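You operate a simulated robot arm through the tools that you are given. There is no shell and no other tool. Be economical: measure what you need, move in short steps, check, and stop when the job is done.

The job below is to be done with a simulated two-armed robot. You get a single attempt, and the scene is never put back.

JOB
Fetch the blue spool from the third right shelf from the top of the green rack and set it on the right end of the long steel table. Then put one of the yellow tape rolls from the fourth right shelf from the bottom of the green rack on the top of the black-legged table. Then pull the table drawer open. The order counts. Set down upright: blue spool.

It is judged by the outcome, as a careful person would: the job done as asked, and still so three seconds after it is handed in. It fails if anything else is knocked over, pushed out of place, dropped, spilled or broken.

ROBOT AND FRAMES
Two 7-joint arms with two-finger parallel grippers on one trunk, on a base that drives. Base frame: it is fixed to the floor where the robot stands at the start and does not move with it; the origin is under the middle of the robot, x ahead of it, y to its left, z up. Units: mm, rad, N and s.
The left shoulder is at the start at [110, 169, 1505], the right one opposite. With the tool pointing down near the work surface each hand reaches from about 420 to 740 mm from the robot's upright axis, wherever it stands, measured 20 degrees to its own side. Places, roughly: blue spool (7x7x9 cm) [600, -100, 900]; right end of the long steel table [500, 2900, 800]; table drawer [-5500, -3800, 700]; top of the black-legged table [-1900, 700, 800]; yellow tape roll (8x8x5 cm) [600, -300, 1300]. Payload 1.57 kg a hand.
Tool frame (each hand has its own): the origin (TCP) lies between the finger pads and is the grasp point; the fingertips stand 30 mm ahead of it; z points along the fingers, y is the line along which they close. The gripper opens to 80 mm. The fingers are 17 mm wide and 12 mm thick; the gripper's body (40 by 82 mm) begins 80 mm behind the TCP.
Orientation is told as [roll, pitch, yaw] about the base's x, y, z axes, in that order, counted from this pose: with the fingers straight down and closing along the base's y, the tool's x points along the base's -x, its y along +y and its z along -z.

CONTROLS
- The arms move only by the tool jog_arm. It takes "left_motion", "right_motion" or both (then of equal length, played together; a hand with none holds still); each is a list that holds one entry, the list of rows, each a list of 7 numbers: the shift along the tool's x, y, z in mm, then the turn, a rotation vector about the tool's x, y, z in rad, then the opening in per cent of the stroke, from 0 (shut) to 100 (fully open). In form: [[[tx, ty, tz, ax, ay, az, grip], ...]]. A call has 1 to 10 rows; each row shifts and turns the commanded pose from where the row before left it, along the tool's axes as they then stand. Rows are played at 5 a second. More than 50 mm and 0.15 rad between two rows, or a gripper value outside its range, and nothing of the call is played. Where a pose cannot be reached the arm comes as near as it can. A force on the tool above 40 N (or 10 N above the force at the start of the call, whichever is more), or a blocked arm, ends the call early, and 0.2 s more pass. Each finger travels about 72 mm/s and halts on what it meets, pressing with about 25 N; the grip force reading is that of the motor and also rises with nothing between the fingers. The clock runs only during rows and for 0.2 s after the last one: add rows that do not move to give the fingers time. The reply holds the time, the measured pose of the TCP, the force on the tool along the base axes, the opening and the grip force, in the units named above and with some noise, with the torque about the TCP (base axes, N m) and any sound that the robot's microphone picked up.
- Cameras (640 x 400 px; columns grow to the right, rows downward): "scene" is now at [137.3, -51.9, 1686.5]; the picture's right is [-0.69, -0.73, 0.00], its down [-0.56, 0.53, -0.63] and it looks along [0.46, -0.43, -0.77] (base axes); focal length 278 px, centre (320, 200). "left" rides on the left gripper at [72, 7, -122] in its tool frame; the picture's right is [-0.09, 1.00, 0.00], its down [-0.84, -0.08, -0.54] and it looks along [-0.54, -0.05, 0.84] (tool axes); focal length 238 px, centre (320, 200). "right" rides on the right gripper at [72, -7, -122] in its tool frame; the picture's right is [0.09, 1.00, 0.00], its down [-0.84, 0.08, -0.54] and it looks along [-0.54, 0.05, 0.84] (tool axes); focal length 238 px, centre (320, 200). There is no depth. A picture from a camera that has moved, and an enlarged one, comes with that camera's place and axes in the base frame and with its lens.
- camera(camera): a new picture of that camera. No time passes.
- move_column(by): slides the trunk up (or, below 0, down) by that many mm; the arms and the scene camera ride with it, the base frame stays. It gives what a move gives, with no picture.
- steer(legs): drives the robot by 1 to 6 legs, each [ahead, left, turn to the left] in mm, mm and rad, along the robot's own axes; the way and the turn of a leg run together, so that a leg with both is an arc; at most 1500 mm and 3.142 rad a leg. The arms and the cameras ride along, it lands a little off, and it stops where it bumps. It gives what a move gives.
- turn_head(pan, tilt): turns the head with the scene camera to pan (to the left, within 1.501 rad either way) and tilt (down, from -0.506 to 1.204), counted from straight ahead of the robot. It gives what a move gives.
- enlarge(camera, box): a new picture of the part [left, top, right, bottom] of that camera's present view, enlarged. No time passes.
- job_done(): hands the job in; it is judged then, once.

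Work in short steps. Places have to be worked out from the pictures, the camera data and where the tool is seen: move nearer, look again, correct. Check each grasp and each placing, and mend what went wrong. You have 165 turns and 130 pictures in all, those below and enlarged ones among them. Open the grippers and draw the arms clear of the work before you hand the job in, unless the task says otherwise; then end with one line.

The tools are called after "Request:" as a command line: name --argument value ..., lists and objects as JSON in quotes. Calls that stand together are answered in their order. jog_arm: Moves the arms, as the interface text tells. Its arguments: {"type":"object","properties":{"left_motion":{"type":"array","items":{"type":"array","items":{"type":"array","items":{"type":"number"}}}},"right_motion":{"type":"array","items":{"type":"array","items":{"type":"array","items":{"type":"number"}}}}},"required":[]} The other tools are called the same way: move_column (by) slides the trunk up or down; steer (legs) drives the base; turn_head (pan, tilt) turns the head that bears the scene camera; camera (camera) takes a picture; enlarge (camera, box) takes an enlarged picture of a part of a camera's view; job_done () hands the job in.

At the start:

```text
time: 0.0
left_tcp_pos: [431.9, -49.2, 999.8]
left_tcp_rot: [-0.001, 0.001, 0.0]
left_wrist_force: [-0.1, -0.5, 0.2]
left_wrist_torque: [-0.03, 0.03, -0.02]
left_opening: 80.1
left_grip_force: 0.0
right_tcp_pos: [406.7, -429.4, 999.2]
right_tcp_rot: [-0.001, -0.002, 0.0]
right_wrist_force: [-0.9, 0.3, 0.3]
right_wrist_torque: [0.0, 0.0, 0.0]
right_opening: 80.0
right_grip_force: 0.0
trunk travel left (down, up): [-819.0, 71.0]
robot x, y, heading: [5.5, -0.2, 0.001]
head pan, tilt: [-0.756, 0.885]
```

scene: 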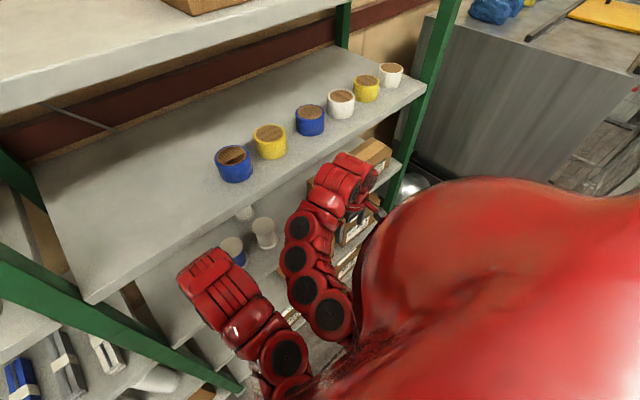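
right: 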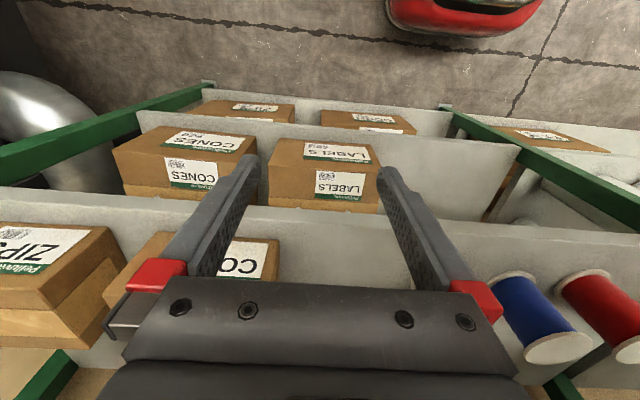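
left: 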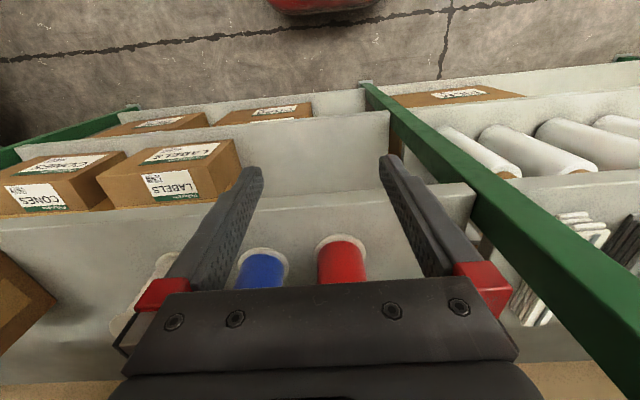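

The scene camera sees the tape-roll shelf, with spools on the shelf below. I'll turn the head straight at the rack to get a clean view.

Request:
turn_head --pan -0.2 --tilt 0.6

Request:
camera --camera "scene"

```text
time: 1.0
left_tcp_pos: [431.3, -49.6, 1000.4]
left_tcp_rot: [0.001, 0.002, 0.0]
left_wrist_force: [-0.2, -0.2, -0.6]
left_wrist_torque: [0.0, -0.01, -0.02]
left_opening: 80.1
left_grip_force: 0.0
right_tcp_pos: [408.0, -430.4, 999.6]
right_tcp_rot: [0.0, 0.0, -0.002]
right_wrist_force: [-0.3, -0.3, -0.3]
right_wrist_torque: [0.01, -0.02, 0.05]
right_opening: 79.9
right_grip_force: 0.1
trunk travel left (down, up): [-819.0, 71.0]
robot x, y, heading: [1.9, 0.2, -0.001]
head pan, tilt: [-0.201, 0.6]
```

```text
126 pictures are left
camera scene: at [168.3, -17.3, 1710.0], right [-0.2, -0.98, 0.0], down [-0.55, 0.11, -0.82], along [0.81, -0.17, -0.57], focal length 278 px, centre (320, 200)
```

scene: 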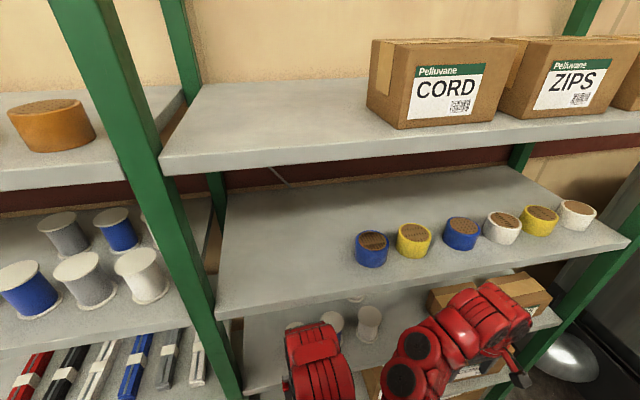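

Right bay shelves are (from top) boxes, tapes, spools, so this matches the third shelf. I estimate the blue spool at about (610,-130), standing on z≈860–895. I'll back off, then tilt the right hand 45° forward and draw the left hand aside.

Request:
steer --legs '[[-250, 0, 0]]'

Request:
jog_arm --right_motion '[[[0, 0, 0, 0, -0.131, 0, 100], [0, 0, 0, 0, -0.131, 0, 100], [0, 0, 0, 0, -0.131, 0, 100], [0, 0, 0, 0, -0.131, 0, 100], [0, 0, 0, 0, -0.131, 0, 100], [0, 0, 0, 0, -0.131, 0, 100], [0, 0, 0, 0, 0, 0, 100]]]' --left_motion '[[[0, 40, 0, 0, 0, 0, 100], [0, 40, 0, 0, 0, 0, 100], [0, 40, 0, 0, 0, 0, 100], [0, 40, 0, 0, 0, 0, 100], [0, 40, 0, 0, 0, 0, 100], [0, 40, 0, 0, 0, 0, 100], [0, 0, 0, 0, 0, 0, 100]]]'

Request:
camera --camera "right"

Request:
camera --camera "scene"

```text
time: 2.8
left_tcp_pos: [184.1, -47.6, 999.7]
left_tcp_rot: [0.0, 0.0, 0.003]
left_wrist_force: [-0.1, 0.2, 0.2]
left_wrist_torque: [0.05, 0.01, -0.02]
left_opening: 80.1
left_grip_force: 0.0
right_tcp_pos: [160.9, -428.5, 1000.7]
right_tcp_rot: [-0.002, 0.001, 0.003]
right_wrist_force: [1.0, -1.6, -0.3]
right_wrist_torque: [0.0, 0.02, -0.03]
right_opening: 79.7
right_grip_force: 0.2
trunk travel left (down, up): [-819.0, 71.0]
robot x, y, heading: [-247.6, 1.7, 0.003]
head pan, tilt: [-0.201, 0.6]
```

```text
time: 4.4
left_tcp_pos: [181.7, 190.6, 1000.6]
left_tcp_rot: [0.001, -0.001, 0.001]
left_wrist_force: [0.4, 0.4, 0.0]
left_wrist_torque: [0.01, 0.01, -0.01]
left_opening: 80.0
left_grip_force: 0.1
right_tcp_pos: [168.3, -428.9, 987.6]
right_tcp_rot: [-0.004, -0.721, 0.003]
right_wrist_force: [0.2, 0.7, -0.4]
right_wrist_torque: [0.01, 0.02, -0.01]
right_opening: 79.7
right_grip_force: 0.0
right hand out of reach, approached as far as the arm can: row 5, 6
trunk travel left (down, up): [-819.0, 71.0]
robot x, y, heading: [-245.4, -1.7, 0.004]
head pan, tilt: [-0.201, 0.6]
```

```text
125 pictures are left
camera right: at [35.9, -435.0, 1031.0], right [-0.07, 1.0, -0.06], down [0.27, 0.08, 0.96], along [0.96, 0.05, -0.28], focal length 238 px, centre (320, 200)
```

right: 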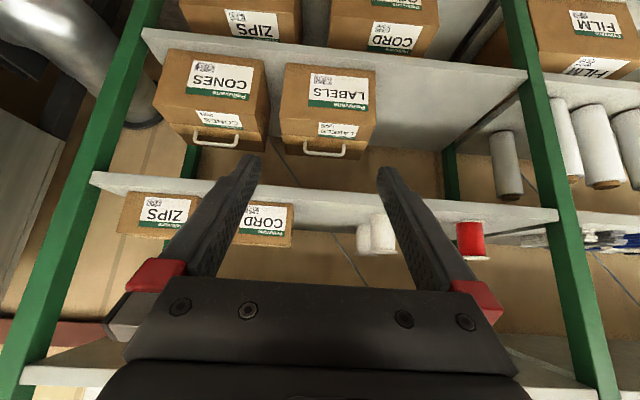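

```text
124 pictures are left
camera scene: at [-80.0, -17.8, 1710.0], right [-0.2, -0.98, 0.0], down [-0.55, 0.11, -0.82], along [0.81, -0.16, -0.57], focal length 278 px, centre (320, 200)
```

scene: 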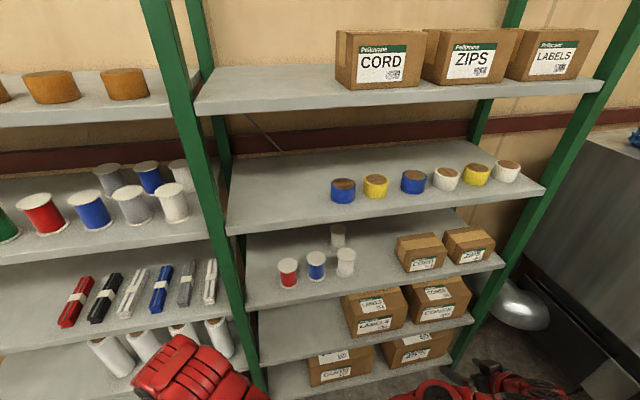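

The view is clear: the blue spool stands between red and white ones, with another white behind. I'll lower the trunk to let the right hand tilt fully, then raise it to spool height.

Request:
move_column --by -300

Request:
jog_arm --right_motion '[[[0, 0, 0, 0, 0, 0, 100], [-36, 0, -36, 0, 0, 0, 100], [-33, 0, -36, 0, 0, 0, 100], [-33, 0, -36, 0, 0, 0, 100], [-33, 0, -36, 0, 0, 0, 100], [-33, 0, -36, 0, 0, 0, 100], [-33, 0, -36, 0, 0, 0, 100], [0, 0, 0, 0, 0, 0, 100]]]'

Request:
camera --camera "right"

Request:
camera --camera "scene"

```text
time: 7.4
left_tcp_pos: [182.6, 190.2, 700.6]
left_tcp_rot: [0.002, 0.0, 0.004]
left_wrist_force: [-0.2, -0.4, 0.0]
left_wrist_torque: [0.0, -0.01, 0.01]
left_opening: 80.1
left_grip_force: 0.2
right_tcp_pos: [169.5, -428.4, 687.9]
right_tcp_rot: [-0.002, -0.72, 0.004]
right_wrist_force: [-0.2, -0.1, 0.1]
right_wrist_torque: [-0.01, -0.03, 0.0]
right_opening: 80.0
right_grip_force: 0.1
trunk travel left (down, up): [-519.0, 371.0]
robot x, y, heading: [-246.7, -1.1, 0.009]
head pan, tilt: [-0.201, 0.6]
```

```text
refused: row 2 steps farther than a row can; nothing moved
```

```text
123 pictures are left
camera right: at [35.7, -434.4, 731.4], right [-0.07, 1.0, -0.06], down [0.27, 0.08, 0.96], along [0.96, 0.05, -0.28], focal length 238 px, centre (320, 200)
```

right: 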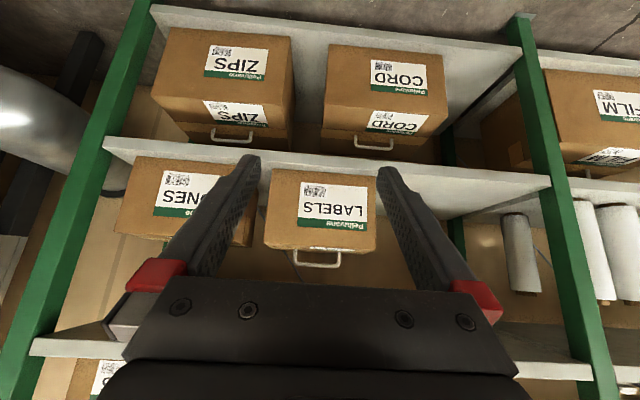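

```text
122 pictures are left
camera scene: at [-80.4, -16.9, 1410.1], right [-0.2, -0.98, 0.0], down [-0.55, 0.11, -0.83], along [0.81, -0.16, -0.56], focal length 278 px, centre (320, 200)
```

scene: 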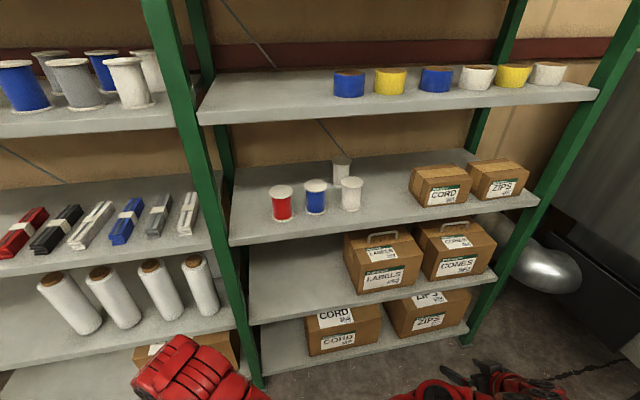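

Triangulating the two views, the spool's base is at z≈900 and its centre at about (617,-142); the shelf above is at z≈1240. I'll raise the right hand with a bit more tilt and tuck the left hand back.

Request:
jog_arm --right_motion '[[[-17.1, 22, -19.6, 0, -0.018, 0, 100], [-17.1, 22, -19.6, 0, -0.018, 0, 100], [-17.1, 22, -19.6, 0, -0.018, 0, 100], [-17.1, 22, -19.6, 0, -0.018, 0, 100], [-17.1, 22, -19.6, 0, -0.018, 0, 100], [-17.1, 22, -19.6, 0, -0.018, 0, 100], [-17.1, 22, -19.6, 0, -0.018, 0, 100], [-17.1, 22, -19.6, 0, -0.018, 0, 100], [-17.1, 22, -19.6, 0, -0.018, 0, 100], [-17.1, 22, -19.6, 0, -0.018, 0, 100]]]' --left_motion '[[[8, 10, 0, 0, 0, 0, 100], [8, 10, 0, 0, 0, 0, 100], [8, 10, 0, 0, 0, 0, 100], [8, 10, 0, 0, 0, 0, 100], [8, 10, 0, 0, 0, 0, 100], [8, 10, 0, 0, 0, 0, 100], [8, 10, 0, 0, 0, 0, 100], [8, 10, 0, 0, 0, 0, 100], [0, 0, 0, 0, 0, 0, 100], [0, 0, 0, 0, 0, 0, 100]]]'

Request:
camera --camera "right"

```text
time: 9.6
left_tcp_pos: [149.8, 230.8, 701.2]
left_tcp_rot: [-0.002, -0.001, 0.002]
left_wrist_force: [-0.6, 0.7, 0.0]
left_wrist_torque: [-0.03, 0.03, 0.0]
left_opening: 80.2
left_grip_force: 0.0
left hand out of reach, approached as far as the arm can: row 5, 6, 7, 8
right_tcp_pos: [285.0, -410.5, 817.5]
right_tcp_rot: [-0.006, -0.9, 0.003]
right_wrist_force: [-0.3, -0.4, -0.3]
right_wrist_torque: [-0.04, 0.02, 0.01]
right_opening: 80.0
right_grip_force: 0.0
right hand out of reach, approached as far as the arm can: row 1, 2, 3, 4, 5, 6, 7, 8, 9, 10
trunk travel left (down, up): [-519.0, 371.0]
robot x, y, heading: [-249.3, 0.4, 0.005]
head pan, tilt: [-0.201, 0.6]
```

```text
121 pictures are left
camera right: at [146.6, -416.9, 835.7], right [-0.06, 1.0, -0.07], down [0.1, 0.08, 0.99], along [0.99, 0.05, -0.1], focal length 238 px, centre (320, 200)
```

right: 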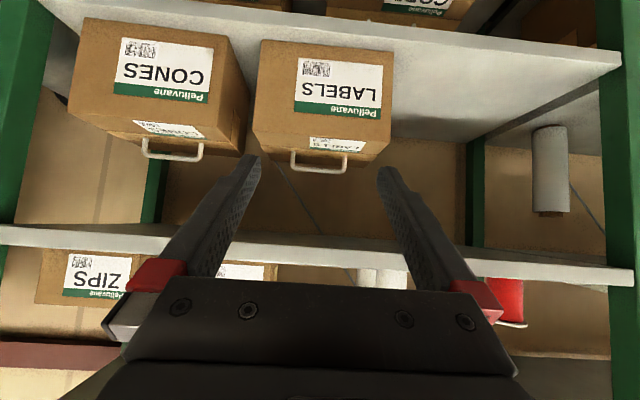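

The tilted hand needs to stand farther out. I'll move it forward, up and inward.

Request:
jog_arm --right_motion '[[[-7, 0, 8.8, 0, 0, 0, 100], [-21.5, 25, -1.3, 0, 0, 0, 100], [-21.5, 25, -1.3, 0, 0, 0, 100], [-21.5, 25, -1.3, 0, 0, 0, 100], [-21.5, 25, -1.3, 0, 0, 0, 100], [-21.5, 25, -1.3, 0, 0, 0, 100], [-21.5, 25, -1.3, 0, 0, 0, 100], [-21.5, 25, -1.3, 0, 0, 0, 100], [0, 25, 0, 0, 0, 0, 100]]]'

Request:
camera --camera "right"

```text
time: 11.6
left_tcp_pos: [149.6, 229.9, 700.6]
left_tcp_rot: [0.0, 0.002, 0.004]
left_wrist_force: [1.1, 0.0, 0.1]
left_wrist_torque: [0.0, -0.04, 0.01]
left_opening: 80.2
left_grip_force: 0.1
right_tcp_pos: [392.3, -226.8, 939.7]
right_tcp_rot: [-0.005, -0.901, 0.006]
right_wrist_force: [-0.6, -0.5, -1.0]
right_wrist_torque: [0.02, -0.01, 0.0]
right_opening: 80.1
right_grip_force: 0.0
right hand out of reach, approached as far as the arm can: row 3, 4
trunk travel left (down, up): [-519.0, 371.0]
robot x, y, heading: [-247.3, -0.6, 0.001]
head pan, tilt: [-0.201, 0.6]
```

```text
120 pictures are left
camera right: at [252.1, -232.9, 957.9], right [-0.06, 1.0, -0.08], down [0.1, 0.08, 0.99], along [0.99, 0.05, -0.1], focal length 238 px, centre (320, 200)
```

right: 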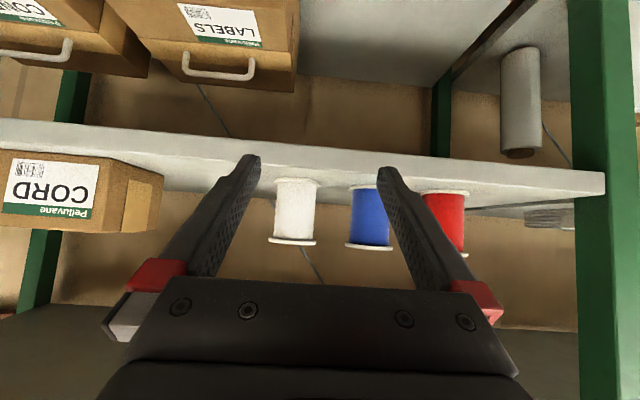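

The blue spool is in view: centre at about (605,-141), mid-height z≈942. I'll shift the base left 86 and 80 ahead to line up, then look again.

Request:
steer --legs '[[80, 86, 0]]'

Request:
camera --camera "right"

Request:
camera --camera "scene"

```text
time: 12.8
left_tcp_pos: [229.8, 316.9, 700.5]
left_tcp_rot: [-0.002, 0.0, 0.003]
left_wrist_force: [0.5, 0.7, -0.1]
left_wrist_torque: [-0.05, 0.02, 0.03]
left_opening: 80.5
left_grip_force: 0.1
right_tcp_pos: [470.5, -140.6, 939.3]
right_tcp_rot: [-0.006, -0.9, 0.005]
right_wrist_force: [-0.3, -0.3, -0.4]
right_wrist_torque: [0.0, -0.01, 0.0]
right_opening: 79.8
right_grip_force: 0.1
trunk travel left (down, up): [-519.0, 371.0]
robot x, y, heading: [-171.7, 86.2, 0.005]
head pan, tilt: [-0.201, 0.6]
```

```text
119 pictures are left
camera right: at [332.0, -146.5, 957.5], right [-0.06, 1.0, -0.08], down [0.1, 0.08, 0.99], along [0.99, 0.05, -0.1], focal length 238 px, centre (320, 200)
```

right: 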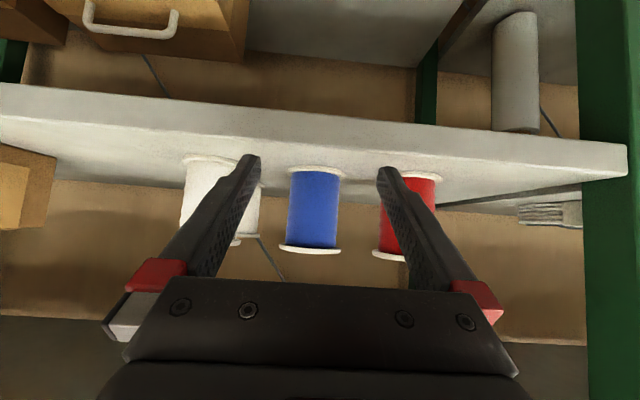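

```text
118 pictures are left
camera scene: at [-0.1, 70.5, 1409.9], right [-0.2, -0.98, 0.0], down [-0.55, 0.11, -0.82], along [0.81, -0.16, -0.57], focal length 278 px, centre (320, 200)
```

scene: 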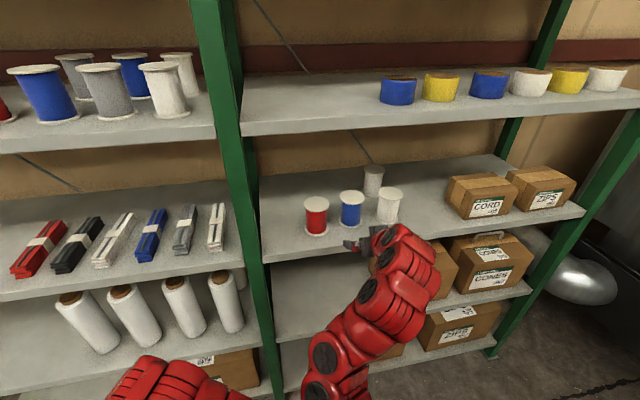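

Aligned: spool centre y≈-140, matching the TCP, with x≈595. I'll advance with the base in two steps, checking between.

Request:
steer --legs '[[65, 0, -0.004]]'

Request:
camera --camera "right"

```text
time: 13.8
left_tcp_pos: [295.2, 316.1, 700.6]
left_tcp_rot: [-0.001, 0.002, -0.001]
left_wrist_force: [-0.7, -1.0, -0.7]
left_wrist_torque: [-0.02, 0.0, 0.0]
left_opening: 79.9
left_grip_force: 0.0
right_tcp_pos: [535.4, -144.4, 938.9]
right_tcp_rot: [-0.004, -0.897, 0.002]
right_wrist_force: [0.6, -0.3, -0.2]
right_wrist_torque: [-0.05, -0.03, 0.01]
right_opening: 80.2
right_grip_force: 0.0
trunk travel left (down, up): [-519.0, 371.0]
robot x, y, heading: [-103.9, 88.0, 0.001]
head pan, tilt: [-0.201, 0.6]
```

```text
117 pictures are left
camera right: at [395.7, -149.1, 956.9], right [-0.05, 1.0, -0.07], down [0.1, 0.08, 0.99], along [0.99, 0.05, -0.1], focal length 238 px, centre (320, 200)
```

right: 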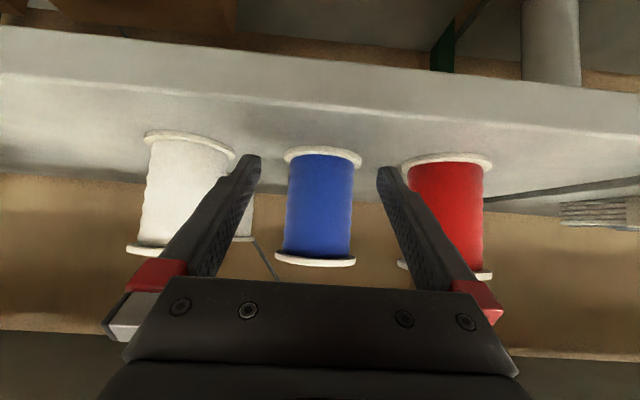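

The spool sits about 4 mm left of the TCP line. I'll advance 58 mm with the arm, correcting y as I go.

Request:
jog_arm --right_motion '[[[0, 4, 0, 0, 0, 0, 100], [-9, 0, 11.3, 0, 0, 0, 100], [-9, 0, 11.3, 0, 0, 0, 100], [-9, 0, 11.3, 0, 0, 0, 100], [-9, 0, 11.3, 0, 0, 0, 100], [0, 0, 0, 0, 0, 0, 100]]]'

Request:
camera --camera "right"

```text
time: 15.2
left_tcp_pos: [294.1, 314.9, 701.4]
left_tcp_rot: [-0.001, 0.002, -0.001]
left_wrist_force: [-0.1, 0.1, 0.0]
left_wrist_torque: [-0.02, -0.01, 0.0]
left_opening: 80.1
left_grip_force: 0.1
right_tcp_pos: [591.7, -139.8, 940.2]
right_tcp_rot: [-0.002, -0.901, 0.0]
right_wrist_force: [-0.5, 0.7, 1.0]
right_wrist_torque: [0.01, 0.01, 0.0]
right_opening: 79.8
right_grip_force: 0.1
trunk travel left (down, up): [-519.0, 371.0]
robot x, y, heading: [-105.7, 88.8, -0.003]
head pan, tilt: [-0.201, 0.6]
```

```text
116 pictures are left
camera right: at [451.8, -144.8, 957.9], right [-0.05, 1.0, -0.07], down [0.1, 0.08, 0.99], along [0.99, 0.05, -0.1], focal length 238 px, centre (320, 200)
```

right: 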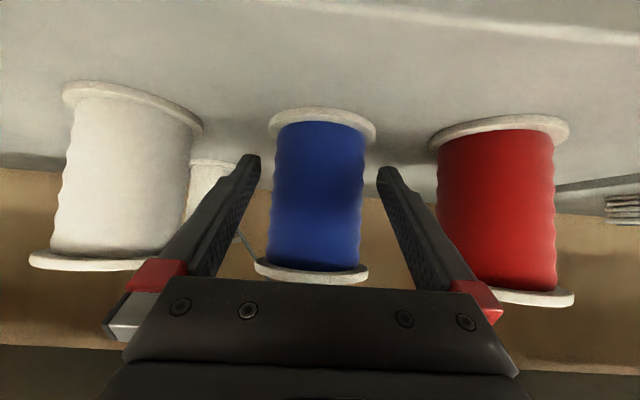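

Fingers straddle the spool, whose centre is about 10 mm ahead of the TCP. I'll advance 8 mm and close.

Request:
jog_arm --right_motion '[[[-5, 0, 6.3, 0, 0, 0, 100], [0, 0, 0, 0, 0, 0, 60], [0, 0, 0, 0, 0, 0, 30], [0, 0, 0, 0, 0, 0, 0], [0, 0, 0, 0, 0, 0, 0], [0, 0, 0, 0, 0, 0, 0], [0, 0, 0, 0, 0, 0, 0]]]'

Request:
camera --camera "right"

```text
time: 16.8
left_tcp_pos: [295.3, 316.3, 701.0]
left_tcp_rot: [0.002, -0.001, -0.001]
left_wrist_force: [-1.1, 0.3, 0.1]
left_wrist_torque: [0.02, -0.03, -0.03]
left_opening: 79.8
left_grip_force: 0.0
right_tcp_pos: [599.8, -140.0, 938.4]
right_tcp_rot: [-0.006, -0.899, 0.0]
right_wrist_force: [0.0, -0.7, 0.1]
right_wrist_torque: [0.02, 0.0, 0.02]
right_opening: 55.0
right_grip_force: 24.6
trunk travel left (down, up): [-519.0, 371.0]
robot x, y, heading: [-105.1, 86.2, -0.002]
head pan, tilt: [-0.201, 0.6]
```

```text
115 pictures are left
camera right: at [459.7, -145.0, 957.6], right [-0.05, 1.0, -0.07], down [0.1, 0.08, 0.99], along [0.99, 0.05, -0.1], focal length 238 px, centre (320, 200)
```

right: 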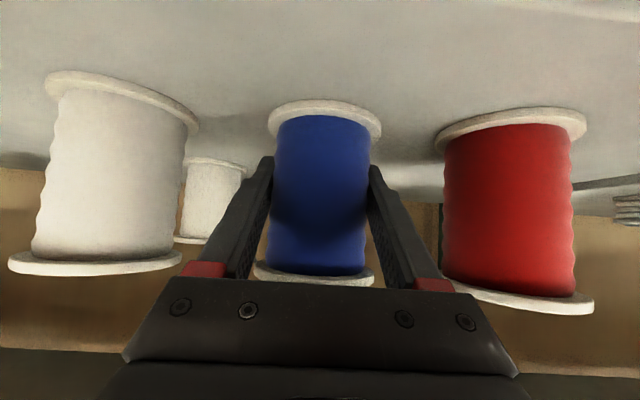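

Gripped at 55 mm on the drum with 24.6 N. I'll lift 30 mm and check.

Request:
jog_arm --right_motion '[[[-7.8, 0, -6.2, 0, 0, 0, 0], [-7.8, 0, -6.2, 0, 0, 0, 0], [-7.8, 0, -6.2, 0, 0, 0, 0], [0, 0, 0, 0, 0, 0, 0]]]'

Request:
camera --camera "right"

```text
time: 17.8
left_tcp_pos: [294.7, 314.9, 700.7]
left_tcp_rot: [-0.001, -0.001, -0.001]
left_wrist_force: [0.4, 0.9, -0.1]
left_wrist_torque: [0.01, 0.02, 0.01]
left_opening: 80.0
left_grip_force: 0.1
right_tcp_pos: [599.5, -140.5, 968.7]
right_tcp_rot: [-0.005, -0.898, -0.001]
right_wrist_force: [-0.3, 0.1, -0.6]
right_wrist_torque: [0.01, 0.02, 0.03]
right_opening: 54.8
right_grip_force: 24.7
trunk travel left (down, up): [-519.0, 371.0]
robot x, y, heading: [-103.9, 84.3, -0.001]
head pan, tilt: [-0.201, 0.6]
```

```text
114 pictures are left
camera right: at [460.4, -145.3, 987.7], right [-0.05, 1.0, -0.07], down [0.1, 0.08, 0.99], along [0.99, 0.05, -0.1], focal length 238 px, centre (320, 200)
```

right: 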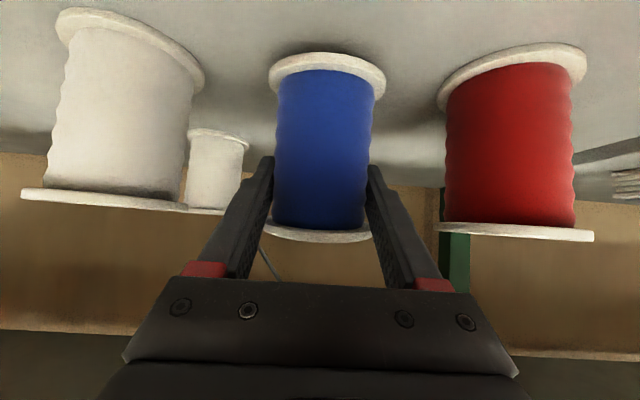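

The spool's picture position shifted about as much as a stationary one would, so it may not have been lifted. I'll look closer from both cameras.

Request:
enlarge --camera "scene" --box '[260, 120, 480, 260]'

Request:
enlarge --camera "right" --box '[200, 20, 440, 300]'

```text
2.86 times, centred on (370, 190) of scene
camera zoom: at [63.2, 68.8, 1410.0], right [-0.2, -0.98, 0.0], down [-0.55, 0.11, -0.82], along [0.81, -0.17, -0.57], focal length 795 px, centre (177, 229)
```

zoom: 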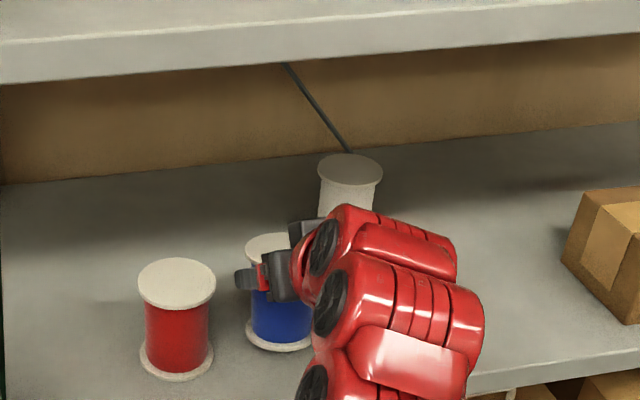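

```text
1.43 times, centred on (320, 160) of right
camera zoom: at [460.4, -145.3, 987.7], right [-0.05, 1.0, -0.07], down [0.1, 0.08, 0.99], along [0.99, 0.05, -0.1], focal length 340 px, centre (320, 257)
```

zoom: 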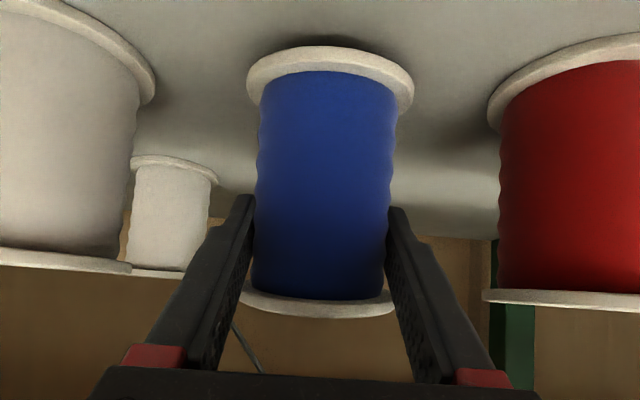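

The spool stayed on the shelf; only the fingertips touched the drum's front part. I'll open, go back down, go about 20 mm deeper and grip again.

Request:
jog_arm --right_motion '[[[0, 0, 0, 0, 0, 0, 100], [0, 0, 0, 0, 0, 0, 100], [0, 0, 0, 0, 0, 0, 100], [7.8, 0, 6.2, 0, 0, 0, 100], [7.8, 0, 6.2, 0, 0, 0, 100], [7.8, 0, 6.2, 0, 0, 0, 100], [-5, 0, 6.3, 0, 0, 0, 100], [-5, 0, 6.3, 0, 0, 0, 100], [0, 0, 0, 0, 0, 0, 100]]]'

Request:
camera --camera "right"

```text
time: 19.8
left_tcp_pos: [294.3, 314.9, 700.6]
left_tcp_rot: [0.0, -0.001, -0.002]
left_wrist_force: [-0.3, -0.7, -0.6]
left_wrist_torque: [0.0, 0.03, 0.01]
left_opening: 80.1
left_grip_force: 0.0
right_tcp_pos: [615.9, -138.8, 939.5]
right_tcp_rot: [-0.001, -0.901, 0.0]
right_wrist_force: [0.5, -0.5, -1.1]
right_wrist_torque: [0.01, 0.0, 0.02]
right_opening: 80.0
right_grip_force: 0.1
trunk travel left (down, up): [-519.0, 371.0]
robot x, y, heading: [-106.2, 87.1, -0.002]
head pan, tilt: [-0.201, 0.6]
```

```text
111 pictures are left
camera right: at [476.2, -145.1, 957.2], right [-0.05, 1.0, -0.07], down [0.1, 0.08, 0.99], along [0.99, 0.05, -0.1], focal length 238 px, centre (320, 200)
```

right: 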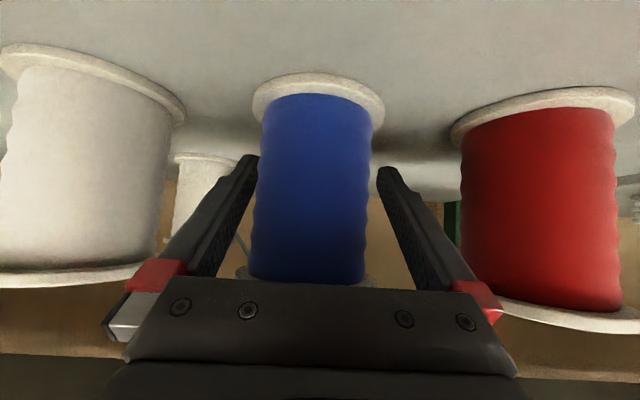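

By pixel scale the spool centre is near x≈597, so the fingers now reach well past it. I'll grip here and lift only 10 mm, watching the forces.

Request:
jog_arm --right_motion '[[[3.1, 0, -3.9, 0, 0, 0, 100], [0, 0, 0, 0, 0, 0, 50], [0, 0, 0, 0, 0, 0, 0], [0, 0, 0, 0, 0, 0, 0], [0, 0, 0, 0, 0, 0, 0], [0, 0, 0, 0, 0, 0, 0], [0, 0, 0, 0, 0, 0, 0]]]'

Request:
jog_arm --right_motion '[[[-3.9, 0, -3.1, 0, 0, 0, 0], [-3.9, 0, -3.1, 0, 0, 0, 0]]]'

Request:
camera --camera "right"

```text
time: 21.4
left_tcp_pos: [294.0, 314.6, 700.6]
left_tcp_rot: [0.0, -0.001, -0.002]
left_wrist_force: [-0.4, 0.9, 0.1]
left_wrist_torque: [-0.01, 0.0, -0.03]
left_opening: 80.0
left_grip_force: 0.0
right_tcp_pos: [609.7, -139.5, 940.5]
right_tcp_rot: [-0.004, -0.899, 0.001]
right_wrist_force: [0.4, -1.2, 1.6]
right_wrist_torque: [0.05, -0.01, 0.03]
right_opening: 54.5
right_grip_force: 25.2
trunk travel left (down, up): [-519.0, 371.0]
robot x, y, heading: [-104.3, 84.9, -0.001]
head pan, tilt: [-0.201, 0.6]
```

```text
time: 22.0
left_tcp_pos: [293.9, 315.0, 701.1]
left_tcp_rot: [0.001, 0.001, -0.001]
left_wrist_force: [0.5, 0.1, 0.9]
left_wrist_torque: [-0.01, -0.03, -0.01]
left_opening: 79.9
left_grip_force: 0.1
right_tcp_pos: [610.9, -139.3, 948.7]
right_tcp_rot: [-0.004, -0.899, 0.0]
right_wrist_force: [-0.7, -0.2, -1.1]
right_wrist_torque: [0.02, -0.02, -0.02]
right_opening: 54.5
right_grip_force: 24.8
trunk travel left (down, up): [-519.0, 371.0]
robot x, y, heading: [-106.5, 86.7, -0.003]
head pan, tilt: [-0.201, 0.6]
```

```text
110 pictures are left
camera right: at [471.3, -144.9, 966.9], right [-0.06, 1.0, -0.07], down [0.1, 0.08, 0.99], along [0.99, 0.05, -0.1], focal length 238 px, centre (320, 200)
```

right: 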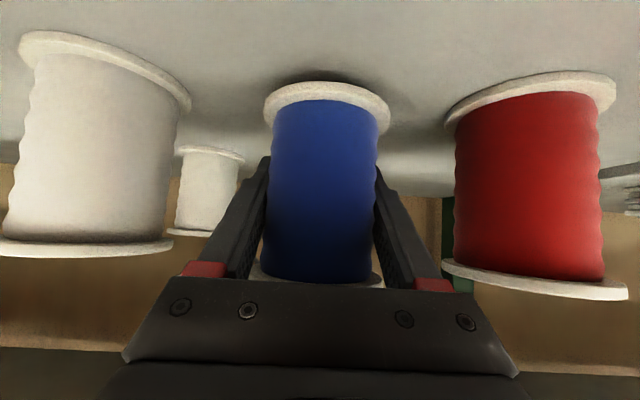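

The spool now appears to move with the gripper: its picture position is unchanged and there's about 2.7 N of load. I'll lift 16 mm more and compare.

Request:
jog_arm --right_motion '[[[-4.2, 0, -3.3, 0, 0, 0, 0], [-4.2, 0, -3.3, 0, 0, 0, 0], [-4.2, 0, -3.3, 0, 0, 0, 0], [0, 0, 0, 0, 0, 0, 0]]]'

Request:
camera --camera "right"

```text
time: 23.0
left_tcp_pos: [294.4, 315.7, 701.6]
left_tcp_rot: [0.0, 0.001, -0.002]
left_wrist_force: [0.5, 0.4, 0.2]
left_wrist_torque: [0.01, 0.0, -0.02]
left_opening: 80.2
left_grip_force: 0.1
right_tcp_pos: [611.4, -140.9, 965.9]
right_tcp_rot: [-0.003, -0.897, 0.0]
right_wrist_force: [-0.5, -0.6, -1.5]
right_wrist_torque: [0.0, -0.02, -0.03]
right_opening: 54.5
right_grip_force: 24.9
trunk travel left (down, up): [-519.0, 371.0]
robot x, y, heading: [-105.5, 84.9, -0.003]
head pan, tilt: [-0.201, 0.6]
```

```text
109 pictures are left
camera right: at [471.9, -145.1, 983.4], right [-0.05, 1.0, -0.07], down [0.1, 0.08, 0.99], along [0.99, 0.05, -0.1], focal length 238 px, centre (320, 200)
```

right: 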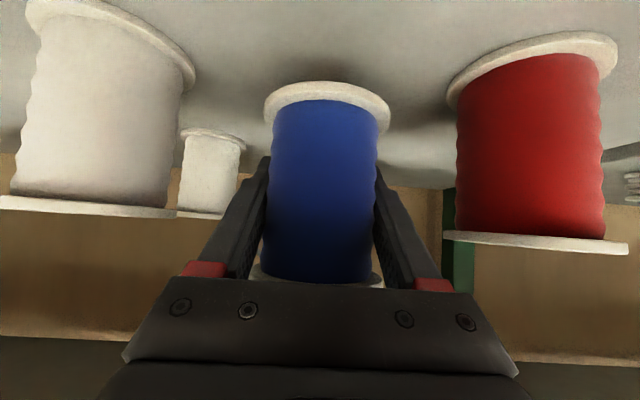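

Lifted cleanly. I'll back out of the rack and look toward the steel table to the left.

Request:
steer --legs '[[-450, 0, 0]]'

Request:
turn_head --pan 1.3 --tilt 0.35

Request:
camera --camera "scene"

```text
time: 25.7
left_tcp_pos: [-154.8, 317.7, 701.3]
left_tcp_rot: [0.0, -0.001, 0.001]
left_wrist_force: [-0.8, 0.8, -0.3]
left_wrist_torque: [0.02, 0.0, -0.01]
left_opening: 79.9
left_grip_force: 0.2
right_tcp_pos: [163.7, -137.9, 965.7]
right_tcp_rot: [-0.002, -0.899, 0.003]
right_wrist_force: [-0.7, 0.0, -2.0]
right_wrist_torque: [-0.02, -0.01, 0.0]
right_opening: 54.4
right_grip_force: 25.1
trunk travel left (down, up): [-519.0, 371.0]
robot x, y, heading: [-550.5, 86.2, -0.0]
head pan, tilt: [-0.201, 0.6]
```

```text
time: 27.3
left_tcp_pos: [-154.0, 316.6, 701.3]
left_tcp_rot: [-0.001, -0.001, 0.0]
left_wrist_force: [-0.3, 0.4, -0.1]
left_wrist_torque: [-0.02, 0.02, -0.01]
left_opening: 80.0
left_grip_force: 0.1
right_tcp_pos: [163.4, -138.1, 964.6]
right_tcp_rot: [-0.005, -0.898, 0.004]
right_wrist_force: [0.3, -0.3, -0.8]
right_wrist_torque: [0.03, -0.06, -0.02]
right_opening: 54.6
right_grip_force: 25.2
trunk travel left (down, up): [-519.0, 371.0]
robot x, y, heading: [-552.6, 83.9, 0.001]
head pan, tilt: [1.3, 0.351]
```

```text
108 pictures are left
camera scene: at [-446.7, 176.4, 1432.8], right [0.96, -0.27, 0.0], down [-0.09, -0.33, -0.94], along [0.25, 0.91, -0.34], focal length 278 px, centre (320, 200)
```

scene: 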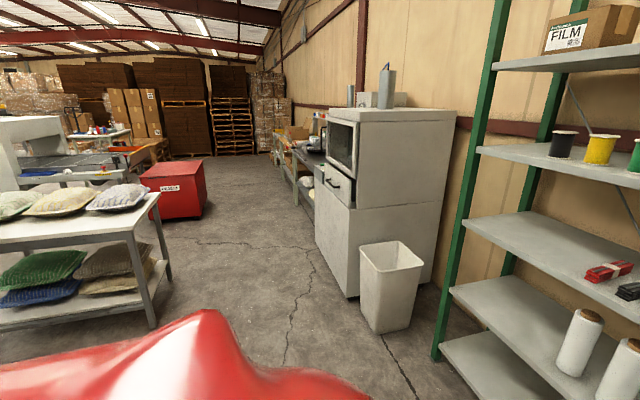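

The table is along the wall beyond the grey cabinet, and its right end (as you face the wall) is next to the cabinet. The corridor is x from -1150 to 240; I'll back up a bit and strafe left halfway, then look.

Request:
steer --legs '[[-110, 0, 0], [0, 1300, 0]]'

Request:
turn_head --pan 0.7 --tilt 0.5

Request:
camera --camera "scene"

```text
time: 34.6
left_tcp_pos: [-247.2, 1602.0, 700.5]
left_tcp_rot: [0.0, -0.001, -0.021]
left_wrist_force: [0.1, -0.2, 0.1]
left_wrist_torque: [-0.01, 0.01, 0.04]
left_opening: 80.0
left_grip_force: 0.1
right_tcp_pos: [61.3, 1141.2, 964.5]
right_tcp_rot: [-0.004, -0.899, -0.018]
right_wrist_force: [-0.5, -0.3, -1.9]
right_wrist_torque: [0.02, -0.03, -0.01]
right_opening: 54.1
right_grip_force: 25.3
trunk travel left (down, up): [-519.0, 371.0]
robot x, y, heading: [-648.6, 1376.7, -0.018]
head pan, tilt: [1.3, 0.351]
```

```text
time: 35.6
left_tcp_pos: [-248.4, 1602.4, 701.5]
left_tcp_rot: [0.0, 0.0, -0.021]
left_wrist_force: [0.9, -0.8, 1.1]
left_wrist_torque: [0.02, 0.0, -0.01]
left_opening: 79.9
left_grip_force: 0.0
right_tcp_pos: [60.0, 1140.5, 966.0]
right_tcp_rot: [-0.006, -0.9, -0.019]
right_wrist_force: [-0.2, -0.1, -1.0]
right_wrist_torque: [-0.03, -0.03, -0.02]
right_opening: 54.3
right_grip_force: 24.9
trunk travel left (down, up): [-519.0, 371.0]
robot x, y, heading: [-654.9, 1381.6, -0.023]
head pan, tilt: [0.7, 0.499]
```

```text
107 pictures are left
camera scene: at [-498.5, 1436.5, 1419.1], right [0.63, -0.78, 0.0], down [-0.37, -0.3, -0.88], along [0.68, 0.55, -0.48], focal length 278 px, centre (320, 200)
```

scene: 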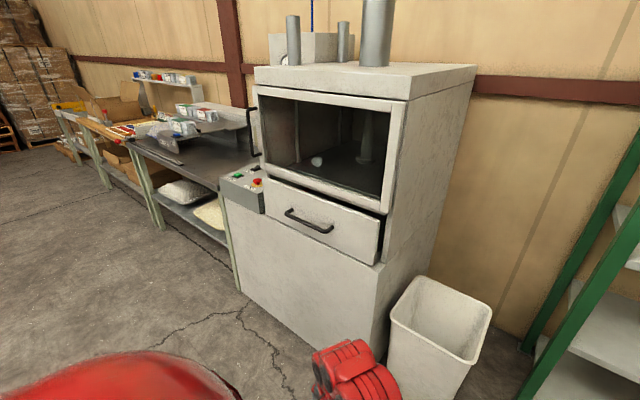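

A steel-topped table starts just beyond the cabinet with some items on it. I'll strafe on and look at its right end.

Request:
steer --legs '[[-30, 1350, 0.02]]'

Request:
turn_head --pan 0.1 --tilt 0.5

Request:
camera --camera "scene"

```text
time: 42.4
left_tcp_pos: [-280.1, 2975.7, 700.5]
left_tcp_rot: [-0.001, 0.002, 0.013]
left_wrist_force: [0.3, 1.0, -0.3]
left_wrist_torque: [0.0, -0.01, 0.04]
left_opening: 80.0
left_grip_force: 0.0
right_tcp_pos: [43.7, 2527.0, 964.3]
right_tcp_rot: [-0.005, -0.898, 0.016]
right_wrist_force: [-0.9, 0.1, -1.5]
right_wrist_torque: [-0.02, -0.01, 0.0]
right_opening: 54.4
right_grip_force: 24.7
trunk travel left (down, up): [-519.0, 371.0]
robot x, y, heading: [-675.9, 2741.3, 0.02]
head pan, tilt: [0.7, 0.499]
```

```text
time: 43.4
left_tcp_pos: [-281.1, 2975.7, 700.5]
left_tcp_rot: [0.0, 0.002, 0.014]
left_wrist_force: [0.2, 0.2, -0.3]
left_wrist_torque: [0.01, -0.02, 0.01]
left_opening: 80.1
left_grip_force: 0.0
right_tcp_pos: [43.2, 2526.6, 965.0]
right_tcp_rot: [-0.006, -0.898, 0.015]
right_wrist_force: [0.0, 0.9, -1.1]
right_wrist_torque: [0.0, -0.05, -0.04]
right_opening: 54.3
right_grip_force: 24.9
trunk travel left (down, up): [-519.0, 371.0]
robot x, y, heading: [-676.4, 2740.5, 0.014]
head pan, tilt: [0.099, 0.499]
```

```text
106 pictures are left
camera scene: at [-504.3, 2753.1, 1419.1], right [0.11, -0.99, 0.0], down [-0.48, -0.05, -0.88], along [0.87, 0.1, -0.48], focal length 278 px, centre (320, 200)
```

scene: 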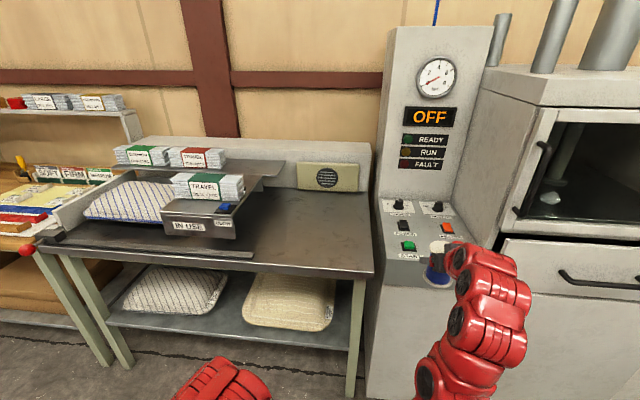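

The right end of the steel bench is bare; its front edge is x≈165 and right edge y≈2650, with the tray beyond y≈3020. I'll aim to put the spool near (370,2820), strafing left first.

Request:
steer --legs '[[0, 290, -0.014], [150, 0, 0]]'

Request:
camera --camera "right"

Request:
camera --camera "scene"

```text
time: 46.4
left_tcp_pos: [-129.3, 3259.7, 700.1]
left_tcp_rot: [0.002, 0.003, -0.003]
left_wrist_force: [0.1, 0.3, -0.5]
left_wrist_torque: [0.02, 0.0, 0.04]
left_opening: 79.9
left_grip_force: 0.0
right_tcp_pos: [188.4, 2803.8, 964.3]
right_tcp_rot: [-0.006, -0.899, 0.002]
right_wrist_force: [0.0, -1.0, -1.2]
right_wrist_torque: [0.0, -0.03, -0.01]
right_opening: 54.6
right_grip_force: 24.9
trunk travel left (down, up): [-519.0, 371.0]
robot x, y, heading: [-530.6, 3031.0, -0.0]
head pan, tilt: [0.099, 0.499]
```

```text
105 pictures are left
camera right: at [48.8, 2798.4, 982.7], right [-0.05, 1.0, -0.07], down [0.1, 0.08, 0.99], along [0.99, 0.05, -0.1], focal length 238 px, centre (320, 200)
```

right: 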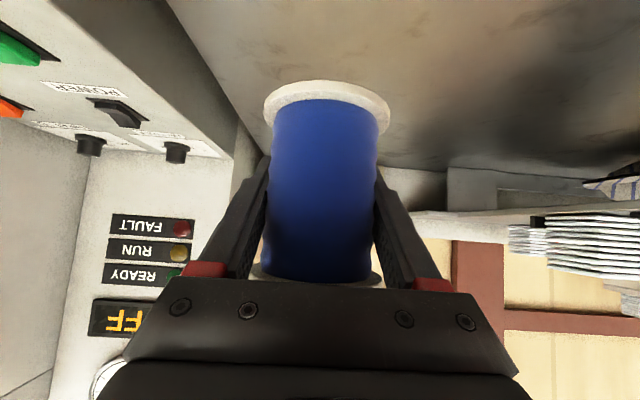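

```text
104 pictures are left
camera scene: at [-355.3, 3039.3, 1418.9], right [0.1, -1.0, 0.0], down [-0.48, -0.05, -0.88], along [0.87, 0.09, -0.48], focal length 278 px, centre (320, 200)
```

scene: 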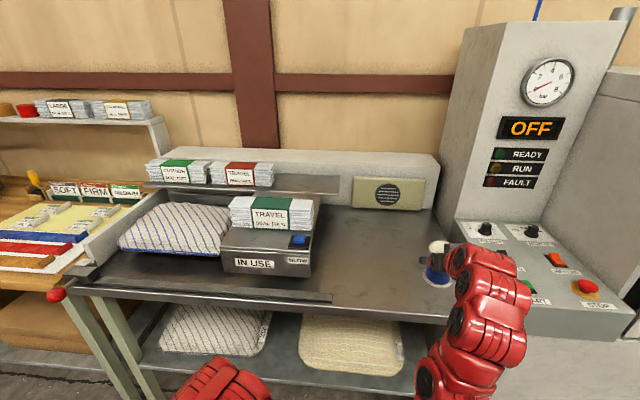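

The clear area runs from the console (y≈2660) to the scale (y≈3130), so I'll strafe left 95 to be well clear of the console and then go ahead 170.

Request:
steer --legs '[[0, 95, 0], [170, 0, 0]]'

Request:
camera --camera "scene"

Request:
camera --camera "right"

```text
time: 48.6
left_tcp_pos: [42.1, 3352.5, 700.1]
left_tcp_rot: [0.0, 0.002, -0.004]
left_wrist_force: [0.1, -0.7, -0.6]
left_wrist_torque: [-0.01, 0.03, 0.03]
left_opening: 80.2
left_grip_force: 0.2
right_tcp_pos: [358.1, 2897.3, 965.3]
right_tcp_rot: [-0.006, -0.899, -0.002]
right_wrist_force: [-0.1, 0.1, -1.7]
right_wrist_torque: [-0.01, -0.02, 0.04]
right_opening: 54.5
right_grip_force: 25.0
trunk travel left (down, up): [-519.0, 371.0]
robot x, y, heading: [-360.7, 3124.6, -0.004]
head pan, tilt: [0.099, 0.499]
```

```text
103 pictures are left
camera scene: at [-184.8, 3133.1, 1418.9], right [0.1, -1.0, 0.0], down [-0.48, -0.05, -0.88], along [0.87, 0.08, -0.48], focal length 278 px, centre (320, 200)
```

scene: 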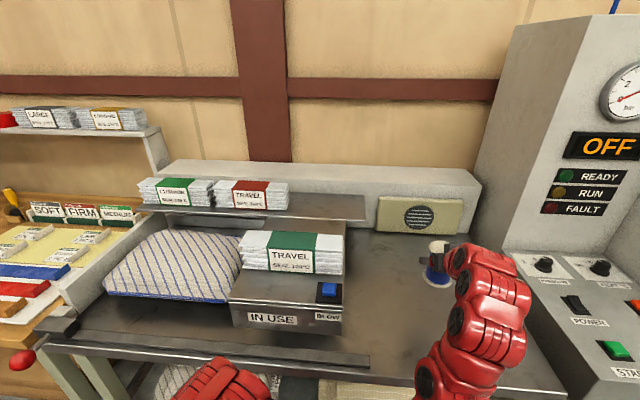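

```text
102 pictures are left
camera right: at [219.0, 2891.6, 982.7], right [-0.05, 1.0, -0.07], down [0.1, 0.08, 0.99], along [0.99, 0.04, -0.1], focal length 238 px, centre (320, 200)
```

right: 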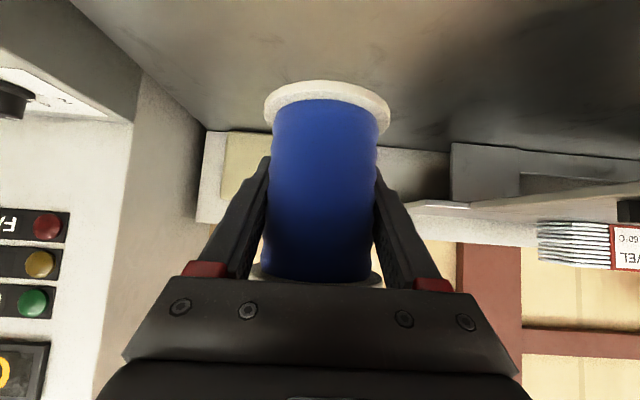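

Well placed. I'll lower with the trunk by 90 mm first (spool bottom to about z 832), then finish with fine arm steps.

Request:
move_column --by -90

Request:
camera --camera "right"

Request:
enlarge --camera "scene" --box '[340, 160, 580, 340]'

```text
time: 49.8
left_tcp_pos: [42.1, 3352.7, 611.0]
left_tcp_rot: [0.001, 0.0, -0.004]
left_wrist_force: [-0.4, -0.7, 0.0]
left_wrist_torque: [-0.02, 0.01, -0.01]
left_opening: 80.1
left_grip_force: 0.1
right_tcp_pos: [357.9, 2895.5, 876.0]
right_tcp_rot: [-0.005, -0.898, -0.001]
right_wrist_force: [0.1, 0.4, -1.1]
right_wrist_torque: [0.03, -0.01, 0.0]
right_opening: 54.3
right_grip_force: 25.4
trunk travel left (down, up): [-429.0, 461.0]
robot x, y, heading: [-355.0, 3125.0, -0.008]
head pan, tilt: [0.099, 0.499]
```

```text
101 pictures are left
camera right: at [218.0, 2891.6, 893.5], right [-0.05, 1.0, -0.07], down [0.1, 0.08, 0.99], along [0.99, 0.04, -0.1], focal length 238 px, centre (320, 200)
```

right: 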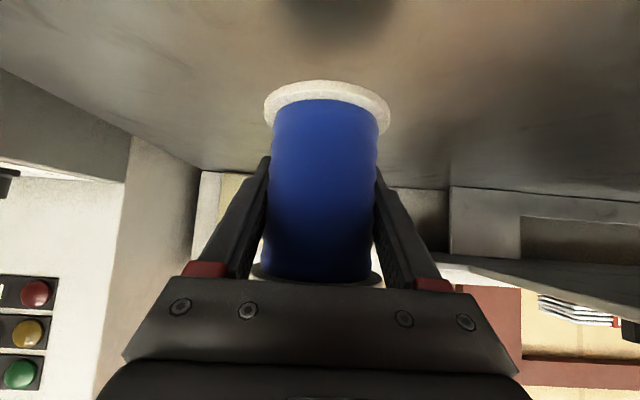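

```text
2.22 times, centred on (460, 250) of scene
camera zoom: at [-186.2, 3133.2, 1329.1], right [0.1, -1.0, 0.0], down [-0.48, -0.05, -0.88], along [0.87, 0.08, -0.48], focal length 618 px, centre (9, 89)
```

zoom: 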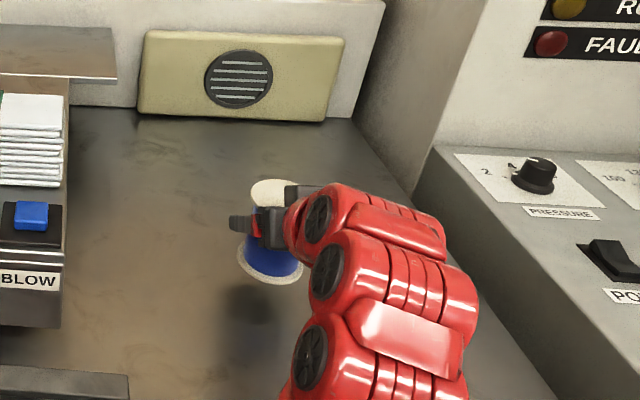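

The shadow shows a gap still. I'll lower in 4 mm steps, relying on the force stop.

Request:
jog_arm --right_motion '[[[3.1, 0, 2.5, 0, 0, 0, 0], [3.1, 0, 2.5, 0, 0, 0, 0], [3.1, 0, 2.5, 0, 0, 0, 0], [3.1, 0, 2.5, 0, 0, 0, 0], [3.1, 0, 2.5, 0, 0, 0, 0]]]'

Request:
camera --camera "right"

```text
time: 51.0
left_tcp_pos: [41.9, 3352.5, 612.1]
left_tcp_rot: [0.0, -0.001, -0.003]
left_wrist_force: [-0.8, 0.3, 0.4]
left_wrist_torque: [0.01, 0.03, 0.01]
left_opening: 80.2
left_grip_force: 0.0
right_tcp_pos: [357.7, 2896.8, 855.7]
right_tcp_rot: [-0.004, -0.898, -0.001]
right_wrist_force: [-0.1, 0.4, -2.1]
right_wrist_torque: [0.0, -0.02, 0.03]
right_opening: 54.3
right_grip_force: 25.1
trunk travel left (down, up): [-429.0, 461.0]
robot x, y, heading: [-357.3, 3127.4, -0.004]
head pan, tilt: [0.099, 0.499]
```

```text
99 pictures are left
camera right: at [218.2, 2891.5, 873.4], right [-0.05, 1.0, -0.07], down [0.1, 0.08, 0.99], along [0.99, 0.04, -0.1], focal length 238 px, centre (320, 200)
```

right: 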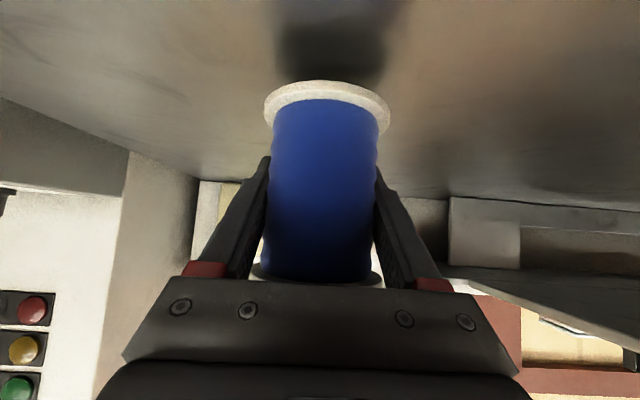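

Still hanging, at TCP z 856. Continuing in 3 mm steps.

Request:
jog_arm --right_motion '[[[2.35, 0, 1.87, 0, 0, 0, 0], [2.35, 0, 1.87, 0, 0, 0, 0], [2.35, 0, 1.87, 0, 0, 0, 0], [2.35, 0, 1.87, 0, 0, 0, 0]]]'

Request:
camera --camera "right"

```text
time: 52.0
left_tcp_pos: [41.1, 3353.2, 611.0]
left_tcp_rot: [0.001, 0.001, -0.003]
left_wrist_force: [0.2, 0.0, 0.2]
left_wrist_torque: [-0.02, -0.04, 0.02]
left_opening: 80.1
left_grip_force: 0.0
right_tcp_pos: [357.3, 2896.2, 843.1]
right_tcp_rot: [-0.004, -0.899, -0.003]
right_wrist_force: [0.2, -0.2, -0.8]
right_wrist_torque: [-0.02, -0.05, 0.04]
right_opening: 54.5
right_grip_force: 24.9
trunk travel left (down, up): [-429.0, 461.0]
robot x, y, heading: [-359.4, 3128.2, -0.004]
head pan, tilt: [0.099, 0.499]
```

```text
98 pictures are left
camera right: at [218.3, 2891.4, 861.2], right [-0.05, 1.0, -0.07], down [0.1, 0.08, 0.99], along [0.99, 0.04, -0.1], focal length 238 px, centre (320, 200)
```

right: 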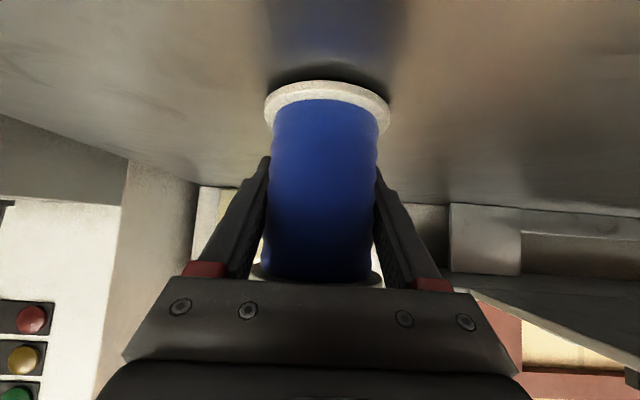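

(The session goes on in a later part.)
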